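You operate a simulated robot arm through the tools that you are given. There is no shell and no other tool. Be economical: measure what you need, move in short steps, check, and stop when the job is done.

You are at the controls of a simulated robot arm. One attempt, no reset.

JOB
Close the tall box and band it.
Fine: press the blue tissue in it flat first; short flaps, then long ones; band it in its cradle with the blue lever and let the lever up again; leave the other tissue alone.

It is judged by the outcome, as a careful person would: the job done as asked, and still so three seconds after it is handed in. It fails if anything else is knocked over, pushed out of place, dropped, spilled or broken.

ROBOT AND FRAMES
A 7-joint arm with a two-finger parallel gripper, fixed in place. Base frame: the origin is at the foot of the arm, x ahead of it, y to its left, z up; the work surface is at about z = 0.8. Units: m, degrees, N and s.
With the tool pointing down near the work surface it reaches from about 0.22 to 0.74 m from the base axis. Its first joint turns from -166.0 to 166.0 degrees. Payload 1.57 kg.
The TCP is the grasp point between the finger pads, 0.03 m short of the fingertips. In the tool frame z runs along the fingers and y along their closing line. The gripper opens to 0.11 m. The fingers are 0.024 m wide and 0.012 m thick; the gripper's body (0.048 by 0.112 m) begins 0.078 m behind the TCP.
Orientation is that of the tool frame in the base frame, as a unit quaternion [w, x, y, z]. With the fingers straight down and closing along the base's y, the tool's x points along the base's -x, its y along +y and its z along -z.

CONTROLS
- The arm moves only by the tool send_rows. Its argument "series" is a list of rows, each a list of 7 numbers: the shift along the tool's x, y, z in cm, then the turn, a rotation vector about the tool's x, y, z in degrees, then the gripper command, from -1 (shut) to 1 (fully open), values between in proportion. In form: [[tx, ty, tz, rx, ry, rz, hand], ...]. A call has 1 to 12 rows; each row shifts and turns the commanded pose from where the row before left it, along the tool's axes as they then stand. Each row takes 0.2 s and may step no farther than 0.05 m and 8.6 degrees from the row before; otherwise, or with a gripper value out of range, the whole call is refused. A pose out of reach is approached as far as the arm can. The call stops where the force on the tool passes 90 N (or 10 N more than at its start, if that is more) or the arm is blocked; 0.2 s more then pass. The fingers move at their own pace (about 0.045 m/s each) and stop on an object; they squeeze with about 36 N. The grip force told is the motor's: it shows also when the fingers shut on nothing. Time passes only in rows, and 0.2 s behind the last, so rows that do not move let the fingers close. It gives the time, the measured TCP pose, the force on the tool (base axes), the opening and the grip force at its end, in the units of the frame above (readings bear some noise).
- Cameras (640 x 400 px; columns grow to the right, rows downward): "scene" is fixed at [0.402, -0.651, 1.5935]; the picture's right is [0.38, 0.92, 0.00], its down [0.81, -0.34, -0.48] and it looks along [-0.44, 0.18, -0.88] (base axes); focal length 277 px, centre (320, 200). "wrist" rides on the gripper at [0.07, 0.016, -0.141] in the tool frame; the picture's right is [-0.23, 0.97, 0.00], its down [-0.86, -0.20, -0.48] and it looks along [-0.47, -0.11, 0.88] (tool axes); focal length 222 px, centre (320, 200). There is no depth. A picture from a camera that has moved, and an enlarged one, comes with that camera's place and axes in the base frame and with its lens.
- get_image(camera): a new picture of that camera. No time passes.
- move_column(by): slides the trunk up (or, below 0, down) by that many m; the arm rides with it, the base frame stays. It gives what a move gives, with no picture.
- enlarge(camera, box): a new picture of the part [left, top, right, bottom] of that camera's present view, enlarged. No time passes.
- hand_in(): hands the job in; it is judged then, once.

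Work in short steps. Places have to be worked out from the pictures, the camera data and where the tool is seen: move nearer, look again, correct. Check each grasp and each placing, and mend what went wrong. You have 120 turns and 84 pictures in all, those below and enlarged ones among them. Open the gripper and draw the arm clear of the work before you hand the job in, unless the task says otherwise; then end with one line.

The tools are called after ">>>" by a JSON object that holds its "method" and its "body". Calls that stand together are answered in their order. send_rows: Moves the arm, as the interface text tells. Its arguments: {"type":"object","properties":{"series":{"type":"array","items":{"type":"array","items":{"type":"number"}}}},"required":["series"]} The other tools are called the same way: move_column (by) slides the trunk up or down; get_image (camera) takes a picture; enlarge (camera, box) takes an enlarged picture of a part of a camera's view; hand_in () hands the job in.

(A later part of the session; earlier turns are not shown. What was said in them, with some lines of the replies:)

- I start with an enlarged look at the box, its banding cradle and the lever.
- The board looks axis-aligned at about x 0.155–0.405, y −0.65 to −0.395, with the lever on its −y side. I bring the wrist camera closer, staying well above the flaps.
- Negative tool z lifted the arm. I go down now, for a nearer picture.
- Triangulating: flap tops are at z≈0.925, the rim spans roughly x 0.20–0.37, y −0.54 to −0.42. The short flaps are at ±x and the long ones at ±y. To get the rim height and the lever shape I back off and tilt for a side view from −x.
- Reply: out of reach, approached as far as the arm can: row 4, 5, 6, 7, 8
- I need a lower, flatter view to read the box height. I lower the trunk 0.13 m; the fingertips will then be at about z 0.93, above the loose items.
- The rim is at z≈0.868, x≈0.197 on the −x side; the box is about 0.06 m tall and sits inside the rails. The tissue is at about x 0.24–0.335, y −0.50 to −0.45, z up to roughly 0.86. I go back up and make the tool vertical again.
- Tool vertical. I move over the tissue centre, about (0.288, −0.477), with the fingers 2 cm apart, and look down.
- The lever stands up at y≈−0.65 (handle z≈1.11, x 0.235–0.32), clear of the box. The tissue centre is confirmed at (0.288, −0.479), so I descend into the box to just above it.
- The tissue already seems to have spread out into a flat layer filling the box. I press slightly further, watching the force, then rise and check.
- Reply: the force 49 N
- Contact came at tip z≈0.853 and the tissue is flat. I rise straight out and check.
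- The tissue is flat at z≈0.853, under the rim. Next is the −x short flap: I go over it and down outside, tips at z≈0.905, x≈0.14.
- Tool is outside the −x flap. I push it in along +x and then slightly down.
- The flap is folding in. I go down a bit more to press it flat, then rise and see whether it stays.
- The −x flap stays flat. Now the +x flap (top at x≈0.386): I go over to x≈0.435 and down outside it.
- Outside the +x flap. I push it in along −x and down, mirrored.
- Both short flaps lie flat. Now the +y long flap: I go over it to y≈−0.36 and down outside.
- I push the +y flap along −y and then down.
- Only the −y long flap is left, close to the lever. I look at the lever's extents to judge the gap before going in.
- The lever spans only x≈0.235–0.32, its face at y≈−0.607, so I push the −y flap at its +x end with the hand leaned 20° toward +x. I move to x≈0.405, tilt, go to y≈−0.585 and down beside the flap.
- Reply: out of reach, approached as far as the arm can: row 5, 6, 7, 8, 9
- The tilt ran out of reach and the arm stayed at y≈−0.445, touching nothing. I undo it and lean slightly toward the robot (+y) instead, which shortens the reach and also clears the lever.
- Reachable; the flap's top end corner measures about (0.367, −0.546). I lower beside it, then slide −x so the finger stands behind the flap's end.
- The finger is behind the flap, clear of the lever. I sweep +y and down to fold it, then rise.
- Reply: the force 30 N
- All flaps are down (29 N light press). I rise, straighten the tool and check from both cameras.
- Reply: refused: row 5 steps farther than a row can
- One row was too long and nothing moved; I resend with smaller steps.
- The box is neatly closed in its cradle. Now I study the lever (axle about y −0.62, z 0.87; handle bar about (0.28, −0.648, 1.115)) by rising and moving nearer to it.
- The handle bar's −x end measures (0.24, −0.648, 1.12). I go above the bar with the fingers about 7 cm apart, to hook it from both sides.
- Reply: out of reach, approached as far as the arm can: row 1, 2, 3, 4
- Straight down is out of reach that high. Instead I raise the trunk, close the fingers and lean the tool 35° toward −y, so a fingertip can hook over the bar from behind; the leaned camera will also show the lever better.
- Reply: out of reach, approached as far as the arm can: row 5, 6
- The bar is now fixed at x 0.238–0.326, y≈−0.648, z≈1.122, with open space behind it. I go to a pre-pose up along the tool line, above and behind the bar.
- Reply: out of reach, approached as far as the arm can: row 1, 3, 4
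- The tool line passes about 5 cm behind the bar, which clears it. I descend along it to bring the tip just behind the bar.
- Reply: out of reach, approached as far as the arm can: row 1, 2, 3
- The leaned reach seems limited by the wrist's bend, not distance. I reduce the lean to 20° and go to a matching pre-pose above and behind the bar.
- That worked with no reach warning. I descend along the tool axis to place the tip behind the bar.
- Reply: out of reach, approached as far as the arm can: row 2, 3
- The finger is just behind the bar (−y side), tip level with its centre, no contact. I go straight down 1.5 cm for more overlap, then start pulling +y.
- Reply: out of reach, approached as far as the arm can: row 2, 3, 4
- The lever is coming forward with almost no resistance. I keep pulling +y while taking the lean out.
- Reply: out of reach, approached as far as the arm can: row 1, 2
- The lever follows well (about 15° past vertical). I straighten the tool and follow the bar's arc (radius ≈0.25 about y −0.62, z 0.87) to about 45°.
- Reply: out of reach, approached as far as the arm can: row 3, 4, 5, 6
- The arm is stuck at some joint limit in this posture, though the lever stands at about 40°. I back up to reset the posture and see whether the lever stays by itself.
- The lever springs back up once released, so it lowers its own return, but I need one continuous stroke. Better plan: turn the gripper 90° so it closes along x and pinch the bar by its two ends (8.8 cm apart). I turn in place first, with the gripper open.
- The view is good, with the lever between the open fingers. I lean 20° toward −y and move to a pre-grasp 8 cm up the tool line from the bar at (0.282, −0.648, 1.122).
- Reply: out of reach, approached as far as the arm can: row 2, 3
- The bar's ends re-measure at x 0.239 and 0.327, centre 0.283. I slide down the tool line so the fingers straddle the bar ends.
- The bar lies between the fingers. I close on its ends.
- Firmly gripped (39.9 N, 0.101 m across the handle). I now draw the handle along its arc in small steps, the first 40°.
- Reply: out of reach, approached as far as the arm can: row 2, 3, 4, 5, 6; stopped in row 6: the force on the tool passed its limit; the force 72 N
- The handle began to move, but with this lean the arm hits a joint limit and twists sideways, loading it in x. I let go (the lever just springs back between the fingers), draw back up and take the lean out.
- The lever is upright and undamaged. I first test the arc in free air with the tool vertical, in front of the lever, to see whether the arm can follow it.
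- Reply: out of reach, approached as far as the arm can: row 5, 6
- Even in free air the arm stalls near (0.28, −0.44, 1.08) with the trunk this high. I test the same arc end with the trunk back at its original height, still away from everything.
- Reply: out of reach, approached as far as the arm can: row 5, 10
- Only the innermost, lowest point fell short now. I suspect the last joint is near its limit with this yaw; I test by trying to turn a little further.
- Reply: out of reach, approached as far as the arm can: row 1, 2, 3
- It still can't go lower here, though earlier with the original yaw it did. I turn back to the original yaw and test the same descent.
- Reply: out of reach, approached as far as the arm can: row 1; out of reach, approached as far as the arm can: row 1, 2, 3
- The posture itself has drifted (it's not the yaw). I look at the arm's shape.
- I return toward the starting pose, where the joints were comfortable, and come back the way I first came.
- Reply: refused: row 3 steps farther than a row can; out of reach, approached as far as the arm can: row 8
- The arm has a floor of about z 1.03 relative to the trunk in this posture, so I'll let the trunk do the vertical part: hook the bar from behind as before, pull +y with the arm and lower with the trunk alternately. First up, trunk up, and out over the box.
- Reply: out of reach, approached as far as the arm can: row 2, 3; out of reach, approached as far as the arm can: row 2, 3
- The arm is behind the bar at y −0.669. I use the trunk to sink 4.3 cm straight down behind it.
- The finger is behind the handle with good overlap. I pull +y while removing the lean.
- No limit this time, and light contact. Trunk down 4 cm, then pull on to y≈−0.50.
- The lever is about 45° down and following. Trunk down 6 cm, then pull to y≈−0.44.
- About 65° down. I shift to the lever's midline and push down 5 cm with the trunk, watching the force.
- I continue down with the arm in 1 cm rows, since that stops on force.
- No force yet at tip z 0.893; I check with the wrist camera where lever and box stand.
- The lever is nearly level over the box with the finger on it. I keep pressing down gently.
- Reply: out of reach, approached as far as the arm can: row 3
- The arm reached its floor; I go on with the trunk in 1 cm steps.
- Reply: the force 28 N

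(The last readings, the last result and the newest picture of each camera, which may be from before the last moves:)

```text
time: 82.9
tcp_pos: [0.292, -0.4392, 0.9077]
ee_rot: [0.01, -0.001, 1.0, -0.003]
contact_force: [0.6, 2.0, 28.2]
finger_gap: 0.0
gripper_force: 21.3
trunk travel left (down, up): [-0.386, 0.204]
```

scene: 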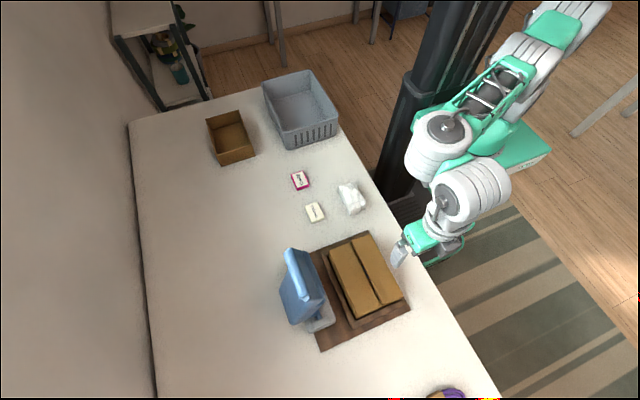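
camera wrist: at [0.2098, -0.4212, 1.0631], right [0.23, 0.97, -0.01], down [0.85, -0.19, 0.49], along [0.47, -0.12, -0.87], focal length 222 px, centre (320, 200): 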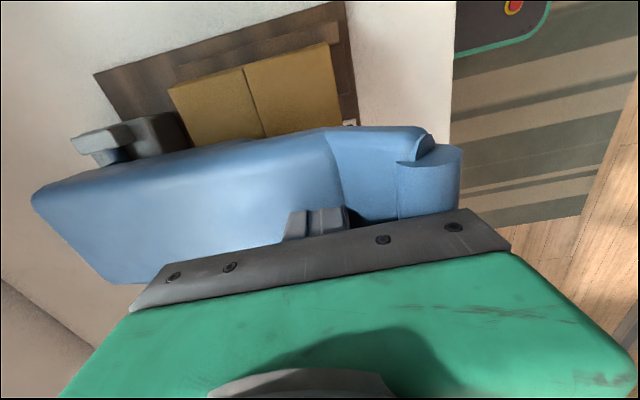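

28 N: the lever has met the box. I add a few millimetres and look.

>>> {"method": "move_column", "body": {"by": -0.004}}

>>> {"method": "enlarge", "body": {"camera": "scene", "box": [260, 200, 420, 330]}}

```text
time: 83.4
tcp_pos: [0.2933, -0.4402, 0.9094]
ee_rot: [0.012, -0.001, 1.0, -0.006]
contact_force: [2.1, 2.3, 60.3]
finger_gap: 0.0
gripper_force: 21.2
trunk travel left (down, up): [-0.382, 0.208]
```

```text
3.08 times, centred on (340, 265) of scene
camera zoom: at [0.402, -0.651, 1.5935], right [0.38, 0.92, 0.0], down [0.81, -0.34, -0.48], along [-0.44, 0.18, -0.88], focal length 852 px, centre (258, 0)
```

zoom: 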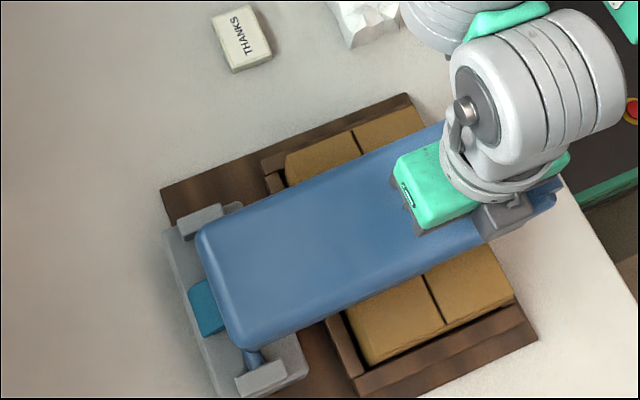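

The lever is hard against its stop (60 N, no further travel). I let it up slowly with the trunk.

>>> {"method": "move_column", "body": {"by": 0.06}}

>>> {"method": "move_column", "body": {"by": 0.14}}

>>> {"method": "enlarge", "body": {"camera": "scene", "box": [240, 170, 420, 330]}}

```text
time: 84.4
tcp_pos: [0.2924, -0.4391, 0.9595]
ee_rot: [0.009, -0.001, 1.0, 0.001]
contact_force: [0.1, 0.6, 0.2]
finger_gap: 0.0001
gripper_force: 21.2
trunk travel left (down, up): [-0.442, 0.148]
```

```text
time: 86.1
tcp_pos: [0.2922, -0.4513, 1.0928]
ee_rot: [0.009, 0.001, 1.0, 0.008]
contact_force: [0.3, -2.8, -2.7]
finger_gap: 0.0
gripper_force: 21.8
trunk travel left (down, up): [-0.582, 0.008]
```

```text
2.50 times, centred on (330, 250) of scene
camera zoom: at [0.402, -0.651, 1.5935], right [0.38, 0.92, 0.0], down [0.81, -0.34, -0.48], along [-0.44, 0.18, -0.88], focal length 692 px, centre (295, 75)
```

zoom: 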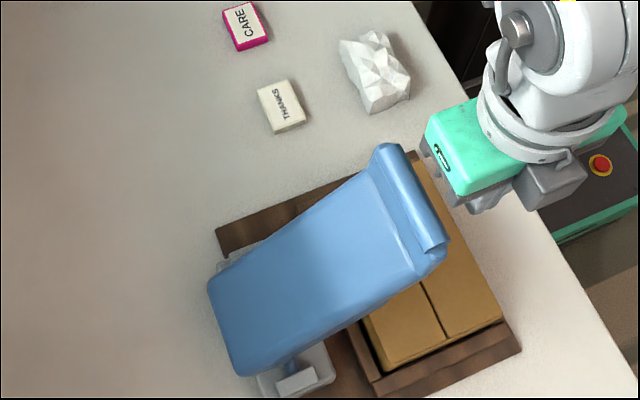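

The lever is swinging back up past the finger. I move up and away, then check the box.

>>> {"method": "send_rows", "body": {"series": [[0, 0, -3, 0, 0, 0, -1], [0, 2, -3, 0, 0, 0, -1], [2, 3, 0, 0, 0, 0, -1], [3, 3, 0, 0, 0, 0, -1], [3, 0, 0, 0, 0, 0, -1]]}}

>>> {"method": "enlarge", "body": {"camera": "scene", "box": [240, 170, 420, 330]}}

>>> {"method": "get_image", "body": {"camera": "wrist"}}

```text
time: 87.3
tcp_pos: [0.2116, -0.3597, 1.1583]
ee_rot: [0.01, -0.001, 1.0, 0.0]
contact_force: [0.0, -0.6, -0.7]
finger_gap: 0.0002
gripper_force: 21.7
trunk travel left (down, up): [-0.582, 0.008]
```

```text
2.50 times, centred on (330, 250) of scene
camera zoom: at [0.402, -0.651, 1.5935], right [0.38, 0.92, 0.0], down [0.81, -0.34, -0.48], along [-0.44, 0.18, -0.88], focal length 692 px, centre (295, 75)
```

zoom: 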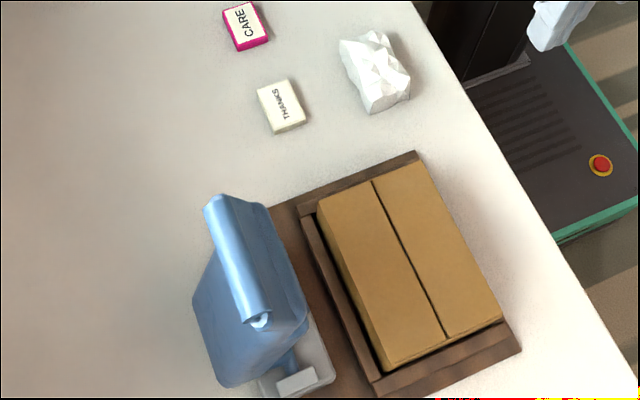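

```text
7 pictures are left
camera wrist: at [0.1396, -0.3456, 1.2978], right [0.23, 0.97, 0.01], down [0.85, -0.2, 0.49], along [0.48, -0.11, -0.87], focal length 222 px, centre (320, 200)
```

wrist: 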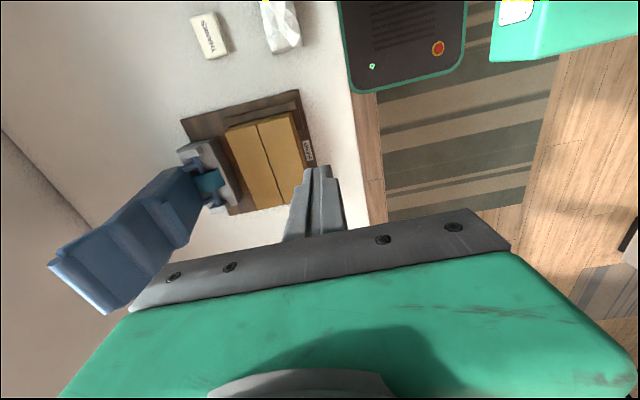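

The lever is upright again, but I see no band yet. I look closer at the box.

>>> {"method": "enlarge", "body": {"camera": "scene", "box": [310, 225, 410, 325]}}

```text
4.00 times, centred on (360, 275) of scene
camera zoom: at [0.402, -0.651, 1.5935], right [0.38, 0.92, 0.0], down [0.81, -0.34, -0.48], along [-0.44, 0.18, -0.88], focal length 1107 px, centre (160, -100)
```

zoom: 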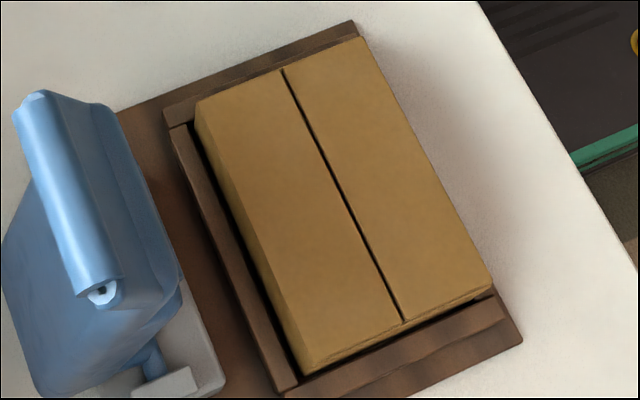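

No band: the low finger only pulled the handle to about 70°, and the final force was the finger meeting the box top at z≈0.879. I'll repeat the stroke and finish by pressing on top of the handle bar itself at y≈−0.38. First back to the pre-hook pose.

>>> {"method": "send_rows", "body": {"series": [[-1.5, -3.5, 0, 0, 0, 0, -1], [-1.5, -3.5, -0.5, 0, 0, 0, -1], [-2, -3.5, -0.5, 0, 0, 0, -1], [0, -2, -1, 0, 0, 0, -1], [0, -2, 0, 7, 0, 0, -1], [0, -2, 0, 6, 0, 0, -1], [0, -2, 0, 5, 0, 0, -1]]}}

>>> {"method": "move_column", "body": {"by": 0.007}}

```text
time: 88.9
tcp_pos: [0.2704, -0.5567, 1.2152]
ee_rot: [0.008, 0.001, 0.989, -0.148]
contact_force: [0.2, 0.2, -0.2]
finger_gap: 0.0001
gripper_force: 21.1
out of reach, approached as far as the arm can: row 6, 7
trunk travel left (down, up): [-0.582, 0.008]
```

```text
time: 89.4
tcp_pos: [0.2706, -0.5554, 1.2229]
ee_rot: [0.008, 0.001, 0.989, -0.149]
contact_force: [0.5, 0.3, -0.4]
finger_gap: 0.0002
gripper_force: 21.0
trunk travel left (down, up): [-0.589, 0.001]
```

>>> {"method": "send_rows", "body": {"series": [[0.2, -3.3, 0.95, 0, 0, 0, -1], [0.2, -3.3, 0.95, 0, 0, 0, -1], [0.2, -3.3, 0.95, 0, 0, 0, -1], [0, 0, 2, 0.5, 0, 0, -1], [0, 0, 2, 0.5, 0, 0, -1]]}}

```text
time: 90.6
tcp_pos: [0.2647, -0.6688, 1.187]
ee_rot: [0.008, 0.001, 0.987, -0.158]
contact_force: [0.5, 0.0, 0.4]
finger_gap: 0.0002
gripper_force: 21.1
trunk travel left (down, up): [-0.589, 0.001]
```

Same pre-hook position as before; trunk down 5 cm behind the bar, then pull in with the lean coming out.

>>> {"method": "move_column", "body": {"by": -0.05}}

>>> {"method": "send_rows", "body": {"series": [[0, 1.7, -0.5, -3.6, 0, 0, -1], [0, 1.75, -0.4, -3.6, 0, 0, -1], [-0.2, 1.75, -0.3, -3.6, 0, 0, -1], [-0.2, 1.8, -0.2, -3.6, 0, 0, -1], [-0.2, 1.8, 0, -3.6, 0, 0, -1]]}}

>>> {"method": "move_column", "body": {"by": -0.04}}

>>> {"method": "send_rows", "body": {"series": [[-0.2, 2, 0, 0, 0, 0, -1], [-0.2, 2, 0, 0, 0, 0, -1], [-0.2, 2, 0, 0, 0, 0, -1], [0, 2, 0, 0, 0, 0, -1]]}}

>>> {"method": "move_column", "body": {"by": -0.06}}

>>> {"method": "send_rows", "body": {"series": [[0, 2, 0, 0, 0, 0, -1], [0, 2, 0, 0, 0, 0, -1], [0, 2, 0, 0, 0, 0, -1]]}}

>>> {"method": "enlarge", "body": {"camera": "scene", "box": [240, 170, 420, 330]}}

```text
time: 91.6
tcp_pos: [0.264, -0.6682, 1.1373]
ee_rot: [0.008, 0.002, 0.988, -0.157]
contact_force: [-0.2, -0.1, -0.3]
finger_gap: 0.0002
gripper_force: 21.1
trunk travel left (down, up): [-0.539, 0.051]
```

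```text
time: 92.8
tcp_pos: [0.2696, -0.5891, 1.1369]
ee_rot: [0.005, -0.001, 1.0, -0.011]
contact_force: [0.3, -1.0, -0.8]
finger_gap: 0.0
gripper_force: 20.9
out of reach, approached as far as the arm can: row 5
trunk travel left (down, up): [-0.539, 0.051]
```

```text
time: 93.6
tcp_pos: [0.2691, -0.59, 1.0958]
ee_rot: [0.005, 0.001, 1.0, -0.012]
contact_force: [0.5, -0.3, -0.6]
finger_gap: 0.0001
gripper_force: 21.0
trunk travel left (down, up): [-0.499, 0.091]
```

```text
time: 94.6
tcp_pos: [0.2757, -0.5072, 1.0948]
ee_rot: [0.004, 0.001, 1.0, -0.012]
contact_force: [-1.0, 0.8, 0.0]
finger_gap: 0.0
gripper_force: 21.2
trunk travel left (down, up): [-0.499, 0.091]
```

```text
time: 95.6
tcp_pos: [0.2759, -0.5087, 1.0356]
ee_rot: [0.005, 0.0, 1.0, -0.012]
contact_force: [-0.9, -1.2, -1.1]
finger_gap: 0.0002
gripper_force: 21.2
trunk travel left (down, up): [-0.439, 0.151]
```

```text
time: 96.4
tcp_pos: [0.2748, -0.4475, 1.0333]
ee_rot: [0.004, 0.0, 1.0, -0.013]
contact_force: [-0.6, 0.1, -0.8]
finger_gap: 0.0
gripper_force: 20.7
trunk travel left (down, up): [-0.439, 0.151]
```

```text
2.50 times, centred on (330, 250) of scene
camera zoom: at [0.402, -0.651, 1.5935], right [0.38, 0.92, 0.0], down [0.81, -0.34, -0.48], along [-0.44, 0.18, -0.88], focal length 692 px, centre (295, 75)
```

zoom: 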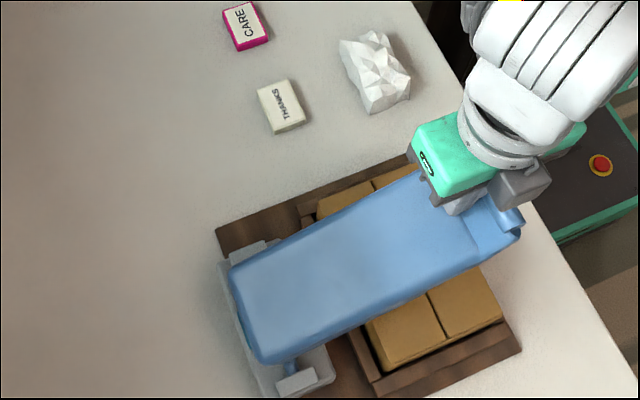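

The lever is at about 55°, bar at (−0.41, 1.01), same as before. I drop the trunk 5 cm behind the bar for arm range, then rise to its top-back side and follow it down along the arc from above.

>>> {"method": "move_column", "body": {"by": -0.05}}

>>> {"method": "send_rows", "body": {"series": [[0, 0.35, -2.4, 0, 0, 0, -1], [0, 0.35, -2.4, 0, 0, 0, -1], [0, 0.35, -2.4, 0, 0, 0, -1], [0, 1.2, 1.8, 0, 0, 0, -1], [0, 1.2, 1.8, 0, 0, 0, -1], [0, 0.9, 2, 0, 0, 0, -1]]}}

>>> {"method": "get_image", "body": {"camera": "wrist"}}

```text
time: 97.3
tcp_pos: [0.2758, -0.4471, 0.9829]
ee_rot: [0.006, 0.0, 1.0, -0.013]
contact_force: [0.1, 0.3, -0.7]
finger_gap: 0.0
gripper_force: 21.7
trunk travel left (down, up): [-0.389, 0.201]
```

```text
time: 98.7
tcp_pos: [0.2731, -0.4122, 0.9975]
ee_rot: [0.006, 0.002, 1.0, -0.011]
contact_force: [-21.8, -57.1, -32.6]
finger_gap: 0.0
gripper_force: 20.9
trunk travel left (down, up): [-0.389, 0.201]
```

```text
4 pictures are left
camera wrist: at [0.2031, -0.3929, 1.1368], right [0.23, 0.97, -0.02], down [0.85, -0.19, 0.49], along [0.48, -0.13, -0.87], focal length 222 px, centre (320, 200)
```

wrist: 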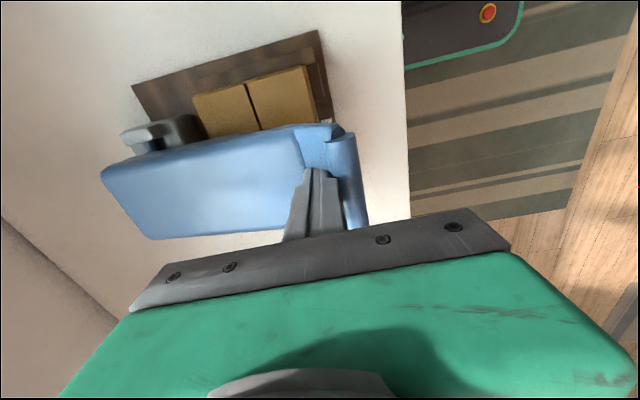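

The finger sits in the groove just behind the bar and is loading it sideways. I ease back 5 mm and push straight down there.

>>> {"method": "send_rows", "body": {"series": [[0, -0.7, 0, 0, 0, 0, -1], [0, 0, 0.8, 0, 0, 0, -1], [0, 0, 0.8, 0, 0, 0, -1]]}}

```text
time: 99.5
tcp_pos: [0.2757, -0.4103, 0.984]
ee_rot: [0.006, -0.001, 1.0, -0.011]
contact_force: [0.0, -1.1, -0.2]
finger_gap: 0.0
gripper_force: 21.3
trunk travel left (down, up): [-0.389, 0.201]
```

>>> {"method": "send_rows", "body": {"series": [[0, 0, 1, 0, 0, 0, -1], [0, 0.2, 1, 0, 0, 0, -1], [0, 0.2, 1, 0, 0, 0, -1]]}}

>>> {"method": "get_image", "body": {"camera": "wrist"}}

```text
time: 100.3
tcp_pos: [0.2755, -0.4076, 0.9527]
ee_rot: [0.005, 0.001, 1.0, -0.012]
contact_force: [0.4, -0.4, 0.8]
finger_gap: 0.0
gripper_force: 21.3
trunk travel left (down, up): [-0.389, 0.201]
```

```text
3 pictures are left
camera wrist: at [0.2049, -0.3887, 1.0926], right [0.23, 0.97, -0.02], down [0.85, -0.19, 0.49], along [0.47, -0.13, -0.87], focal length 222 px, centre (320, 200)
```

wrist: 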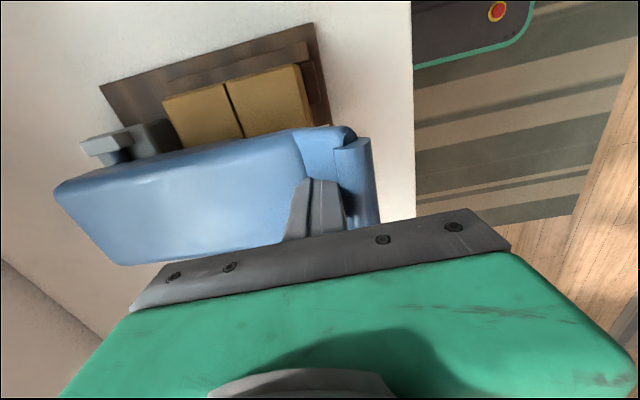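

The bar's top edge is now at about (−0.383, 0.988), above the fingertip. I rise along its back until the tip is just above it, then step +y onto its top and press.

>>> {"method": "send_rows", "body": {"series": [[0, 0, -2, 0, 0, 0, -1], [0, 0, -2, 0, 0, 0, -1], [0, 0, -2, 0, 0, 0, -1], [0, 0.2, -1.5, 0, 0, 0, -1], [0, 0.4, -1.3, 0, 0, 0, -1], [0, 0.8, 0, 0, 0, 0, -1], [0, 0.8, 0, 0, 0, 0, -1]]}}

```text
time: 101.8
tcp_pos: [0.2728, -0.4169, 1.0208]
ee_rot: [0.013, 0.0, 0.999, -0.032]
contact_force: [1.4, -124.7, -82.7]
finger_gap: 0.0
gripper_force: 20.9
trunk travel left (down, up): [-0.389, 0.201]
stopped in row 7: the force on the tool passed its limit (the readings are from after the stop); the commanded pose is now the measured one
```

The finger is caught on the inner face of the handle lip, which doesn't turn the lever. I ease off and slide out sideways (−x) so the lever can return, and will then follow the back of the bar itself from the start.

>>> {"method": "send_rows", "body": {"series": [[0, -0.8, 0, 0, 0, 0, -1], [0, -0.6, 0, 0, 0, 0, -1], [2, 0, 0, 0, 0, 0, -1], [3, 0, 0, 0, 0, 0, -1], [3, 0, 0, 0, 0, 0, -1], [1, 0, 0, 0, 0, 0, -1], [0, 0, -3, 0, 0, 0, -1], [0, 0, -3, 0, 0, 0, -1]]}}

>>> {"method": "move_column", "body": {"by": 0.2}}

```text
time: 102.2
tcp_pos: [0.2728, -0.2995, 1.0541]
ee_rot: [0.025, -0.054, 0.995, -0.084]
contact_force: [-3.1, -0.3, 0.6]
finger_gap: 0.0
gripper_force: 21.6
trunk travel left (down, up): [-0.389, 0.201]
stopped in row 1: the arm was blocked; the commanded pose is now the measured one
```

```text
time: 102.5
tcp_pos: [0.2608, -0.1406, 1.0781]
ee_rot: [0.034, -0.169, 0.979, -0.108]
contact_force: [-6.6, -6.8, 7.4]
finger_gap: 0.0
gripper_force: 20.7
trunk travel left (down, up): [-0.391, 0.199]
stopped: the arm was blocked; the commanded pose is now the measured one
```

The arm sprang free toward +y and reports being blocked. I look before anything else.

>>> {"method": "get_image", "body": {"camera": "scene"}}

```text
2 pictures are left
```

scene: 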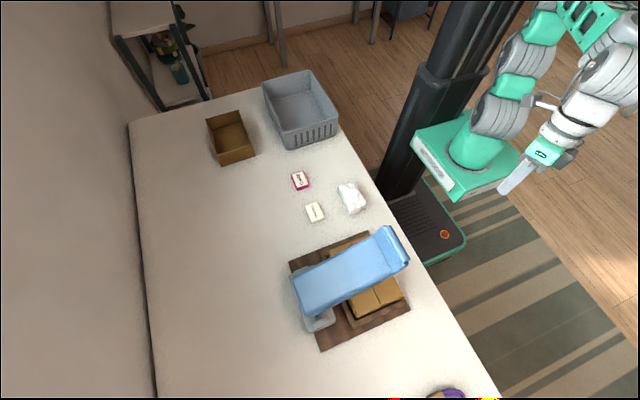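

Nothing on the table is disturbed; the lever is swinging back and the arm has swung toward its base. I let it settle with a still row.

>>> {"method": "send_rows", "body": {"series": [[0, 0, 0, 0, 0, 0, -1], [0, 0, 0, 0, 0, 0, -1], [0, 0, 0, 0, 0, 0, -1]]}}

```text
time: 102.8
tcp_pos: [0.3089, -0.2902, 1.0197]
ee_rot: [0.01, -0.125, 0.991, -0.036]
contact_force: [0.7, 1.5, 0.5]
finger_gap: 0.0001
gripper_force: 21.0
trunk travel left (down, up): [-0.391, 0.199]
stopped in row 1: the arm was blocked; the commanded pose is now the measured one
```

>>> {"method": "send_rows", "body": {"series": [[0, 0, 0, 0, 0, 0, -1], [0, 0, 0, 0, 0, 0, -1], [0, 0, 0, 0, 0, 0, -1]]}}

```text
time: 103.6
tcp_pos: [0.2924, -0.2571, 1.0356]
ee_rot: [0.02, -0.125, 0.99, -0.056]
contact_force: [-1.4, -0.2, 0.0]
finger_gap: 0.0001
gripper_force: 20.8
trunk travel left (down, up): [-0.391, 0.199]
```

Settled, with a small yaw and lean. I square the tool up, raise the trunk and go back over the box toward the pre-hook pose.

>>> {"method": "send_rows", "body": {"series": [[0, 0, -1, -3.2, 1.1, 7.2, -1], [0, 0, -1, -3.2, 1.1, 7.2, -1]]}}

>>> {"method": "move_column", "body": {"by": 0.198}}

>>> {"method": "send_rows", "body": {"series": [[0.7, -4, 0.5, 0, 0, 0, -1], [0.7, -4, 0.5, 0, 0, 0, -1], [0.7, -4, 0.5, 0, 0, 0, -1], [0.7, -4, 0.5, 0, 0, 0, -1], [0, -4, 0.5, 0, 0, 0, -1]]}}

```text
time: 104.2
tcp_pos: [0.2913, -0.2344, 1.0581]
ee_rot: [0.0, 0.0, 1.0, -0.01]
contact_force: [0.8, 0.2, 0.4]
finger_gap: 0.0
gripper_force: 21.4
trunk travel left (down, up): [-0.391, 0.199]
```

```text
time: 106.4
tcp_pos: [0.2913, -0.2358, 1.2561]
ee_rot: [0.0, 0.0, 1.0, -0.009]
contact_force: [-1.2, 0.3, -0.1]
finger_gap: 0.0
gripper_force: 20.9
trunk travel left (down, up): [-0.589, 0.001]
```

```text
time: 107.6
tcp_pos: [0.2632, -0.4373, 1.2333]
ee_rot: [-0.001, -0.002, 1.0, -0.008]
contact_force: [1.4, -0.4, -1.0]
finger_gap: 0.0
gripper_force: 21.6
trunk travel left (down, up): [-0.589, 0.001]
```

>>> {"method": "send_rows", "body": {"series": [[0, -4, 0, 6, 0, 0, -1], [0, -4, 0.3, 6, 0, 0, -1], [0, -4, 0.8, 6, 0, 0, -1], [0, -3.5, 1.0, 0, 0, 0, -1], [0, -3.5, 1.0, 0, 0, 0, -1]]}}

```text
time: 108.8
tcp_pos: [0.2634, -0.6309, 1.2408]
ee_rot: [-0.001, -0.002, 0.986, -0.164]
contact_force: [0.9, -0.1, 0.2]
finger_gap: 0.0002
gripper_force: 21.3
trunk travel left (down, up): [-0.589, 0.001]
```

No reach warnings now: the spring-back left the arm in a better posture. I shift slightly back and go down the tool line to sit just behind the bar, overlapping it by about 1 cm.

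>>> {"method": "send_rows", "body": {"series": [[-0.5, -1.3, 0, 0, 0, 0, -1], [-0.5, 0, 3.3, 0, 0, 0, -1], [0, 0, 3.3, 0, 0, 0, -1], [0, 0, 3.1, 0, 0, 0, -1]]}}

```text
time: 109.8
tcp_pos: [0.2682, -0.6606, 1.1511]
ee_rot: [-0.001, -0.002, 0.986, -0.165]
contact_force: [0.3, -0.7, 0.8]
finger_gap: 0.0
gripper_force: 21.9
out of reach, approached as far as the arm can: row 1
trunk travel left (down, up): [-0.589, 0.001]
```

The tip is against the back of the bar. I follow the bar's arc with arm moves only, keeping the tip on its back, to about 35°.

>>> {"method": "send_rows", "body": {"series": [[0, 0.2, 0.5, 0, 0, 0, -1], [0, 1.57, -0.32, -3.8, 0, 0, -1], [0, 1.59, -0.21, -3.8, 0, 0, -1], [0, 1.6, -0.1, -3.8, 0, 0, -1], [0, 1.6, -0.02, -3.8, 0, 0, -1], [0, 1.6, 0.09, -3.8, 0, 0, -1], [0, 2.08, 0.6, 0, 0, 0, -1], [0, 2.08, 0.6, 0, 0, 0, -1], [0, 1.9, 0.8, 0, 0, 0, -1], [0, 1.9, 0.8, 0, 0, 0, -1]]}}

```text
time: 112.0
tcp_pos: [0.2673, -0.5023, 1.1064]
ee_rot: [-0.001, -0.001, 1.0, 0.0]
contact_force: [0.3, -0.3, 0.3]
finger_gap: 0.0
gripper_force: 20.6
trunk travel left (down, up): [-0.589, 0.001]
```

On path with no reach limits. I continue down the arc from above to about 75° and then look.

>>> {"method": "send_rows", "body": {"series": [[-0.3, 1.83, 0.97, 0, 0, 0, -1], [-0.3, 1.83, 0.97, 0, 0, 0, -1], [-0.3, 1.54, 1.55, 0, 0, 0, -1], [-0.3, 1.54, 1.55, 0, 0, 0, -1], [0, 1.5, 1.7, 0, 0, 0, -1], [0, 1.5, 1.7, 0, 0, 0, -1], [0, 1.1, 2.0, 0, 0, 0, -1], [0, 1.1, 1.8, 0, 0, 0, -1]]}}

>>> {"method": "get_image", "body": {"camera": "wrist"}}

```text
time: 113.8
tcp_pos: [0.2792, -0.3857, 0.9883]
ee_rot: [0.003, 0.0, 1.0, -0.006]
contact_force: [-7.1, -8.7, 34.1]
finger_gap: 0.0
gripper_force: 21.0
trunk travel left (down, up): [-0.589, 0.001]
```

```text
1 pictures are left
camera wrist: at [0.2098, -0.3694, 1.1299], right [0.23, 0.97, -0.01], down [0.85, -0.19, 0.48], along [0.47, -0.12, -0.87], focal length 222 px, centre (320, 200)
```

wrist: 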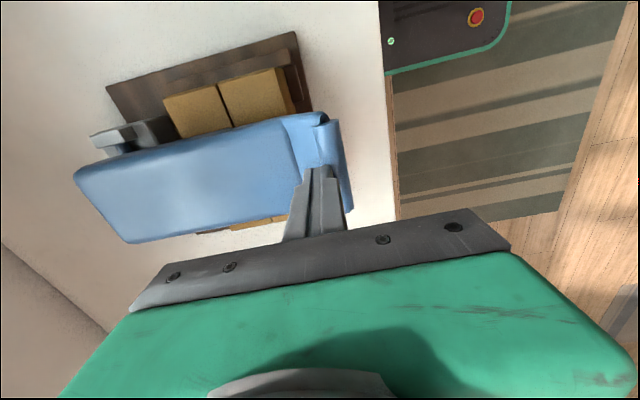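

Now the tip is on top of the handle bar and the lever resists with 34 N, so this is the real working stroke. I press on down in small steps.

>>> {"method": "send_rows", "body": {"series": [[0, 0.1, 0.5, 0, 0, 0, -1], [0, 0.1, 0.5, 0, 0, 0, -1], [0, 0.1, 0.5, 0, 0, 0, -1]]}}

```text
time: 114.4
tcp_pos: [0.2797, -0.3854, 0.9889]
ee_rot: [0.007, 0.002, 1.0, -0.014]
contact_force: [-26.1, 0.1, 38.8]
finger_gap: 0.0
gripper_force: 21.2
trunk travel left (down, up): [-0.589, 0.001]
stopped in row 3: the force on the tool passed its limit (the readings are from after the stop); the commanded pose is now the measured one
```

A hard stop at tip z≈0.959 (over 90 N): the lever is at the bottom of its travel. I hold it down there for about two seconds with moderate force.

>>> {"method": "send_rows", "body": {"series": [[0, 0, 0.2, 0, 0, 0, -1], [0, 0, 0, 0, 0, 0, -1], [0, 0, 0, 0, 0, 0, -1], [0, 0, 0, 0, 0, 0, -1], [0, 0, 0, 0, 0, 0, -1], [0, 0, 0, 0, 0, 0, -1], [0, 0, 0, 0, 0, 0, -1], [0, 0, 0, 0, 0, 0, -1], [0, 0, 0, 0, 0, 0, -1], [0, 0, 0, 0, 0, 0, -1]]}}

```text
time: 116.6
tcp_pos: [0.2822, -0.3875, 0.9874]
ee_rot: [0.007, 0.0, 1.0, -0.016]
contact_force: [-21.6, -7.1, 63.6]
finger_gap: 0.0
gripper_force: 21.2
trunk travel left (down, up): [-0.589, 0.001]
```

Held at 64 N. Now I let the lever up gently, moving up with it and then clear to +y, and use the last picture on the result.

>>> {"method": "send_rows", "body": {"series": [[0, 0, -0.6, 0, 0, 0, -1], [0, 0, -1, 0, 0, 0, -1], [0, 0, -2, 0, 0, 0, -1], [0, -0.5, -2.5, 0, 0, 0, -1], [0, -0.5, -3, 0, 0, 0, -1], [0, 0, -4, 0, 0, 0, -1], [0, 1, -4, 0, 0, 0, -1], [0, 3, -2, 0, 0, 0, -1], [1, 4, 0, 0, 0, 0, -1], [2, 4, 0, 0, 0, 0, -1], [2, 3, 0, 0, 0, 0, 0]]}}

>>> {"method": "enlarge", "body": {"camera": "scene", "box": [265, 220, 425, 330]}}

```text
time: 119.0
tcp_pos: [0.2307, -0.2413, 1.1687]
ee_rot: [0.005, -0.001, 1.0, -0.011]
contact_force: [0.7, -0.1, 0.9]
finger_gap: 0.032
gripper_force: 0.0
trunk travel left (down, up): [-0.589, 0.001]
```

```text
3.64 times, centred on (345, 275) of scene
camera zoom: at [0.402, -0.651, 1.5935], right [0.38, 0.92, 0.0], down [0.81, -0.34, -0.48], along [-0.44, 0.18, -0.88], focal length 1006 px, centre (229, -73)
```

zoom: 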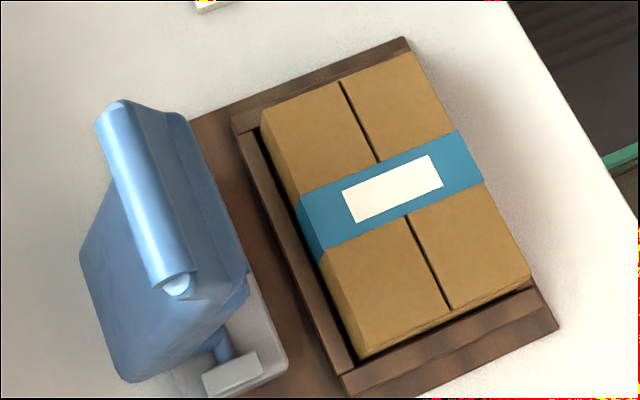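

The box is closed with the blue band and label around it, and the lever is upright again. I open the gripper and make sure the arm stands clear, then hand in.

>>> {"method": "send_rows", "body": {"series": [[2, 2, -1, 0, 0, 0, 1], [2, 0, -1, 0, 0, 0, 1], [0, 0, 0, 0, 0, 0, 1], [0, 0, 0, 0, 0, 0, 1]]}}

```text
time: 120.0
tcp_pos: [0.1927, -0.2212, 1.1869]
ee_rot: [0.002, -0.001, 1.0, -0.009]
contact_force: [-0.3, 0.3, 0.0]
finger_gap: 0.1101
gripper_force: 0.0
trunk travel left (down, up): [-0.589, 0.001]
```

>>> {"method": "hand_in", "body": {}}

```text
The job is handed in.
```

The tall box is closed and banded: I pressed the blue tissue flat, folded the short flaps and then the long ones, and banded it in its cradle. The lever is up again, and I left the other tissue alone.
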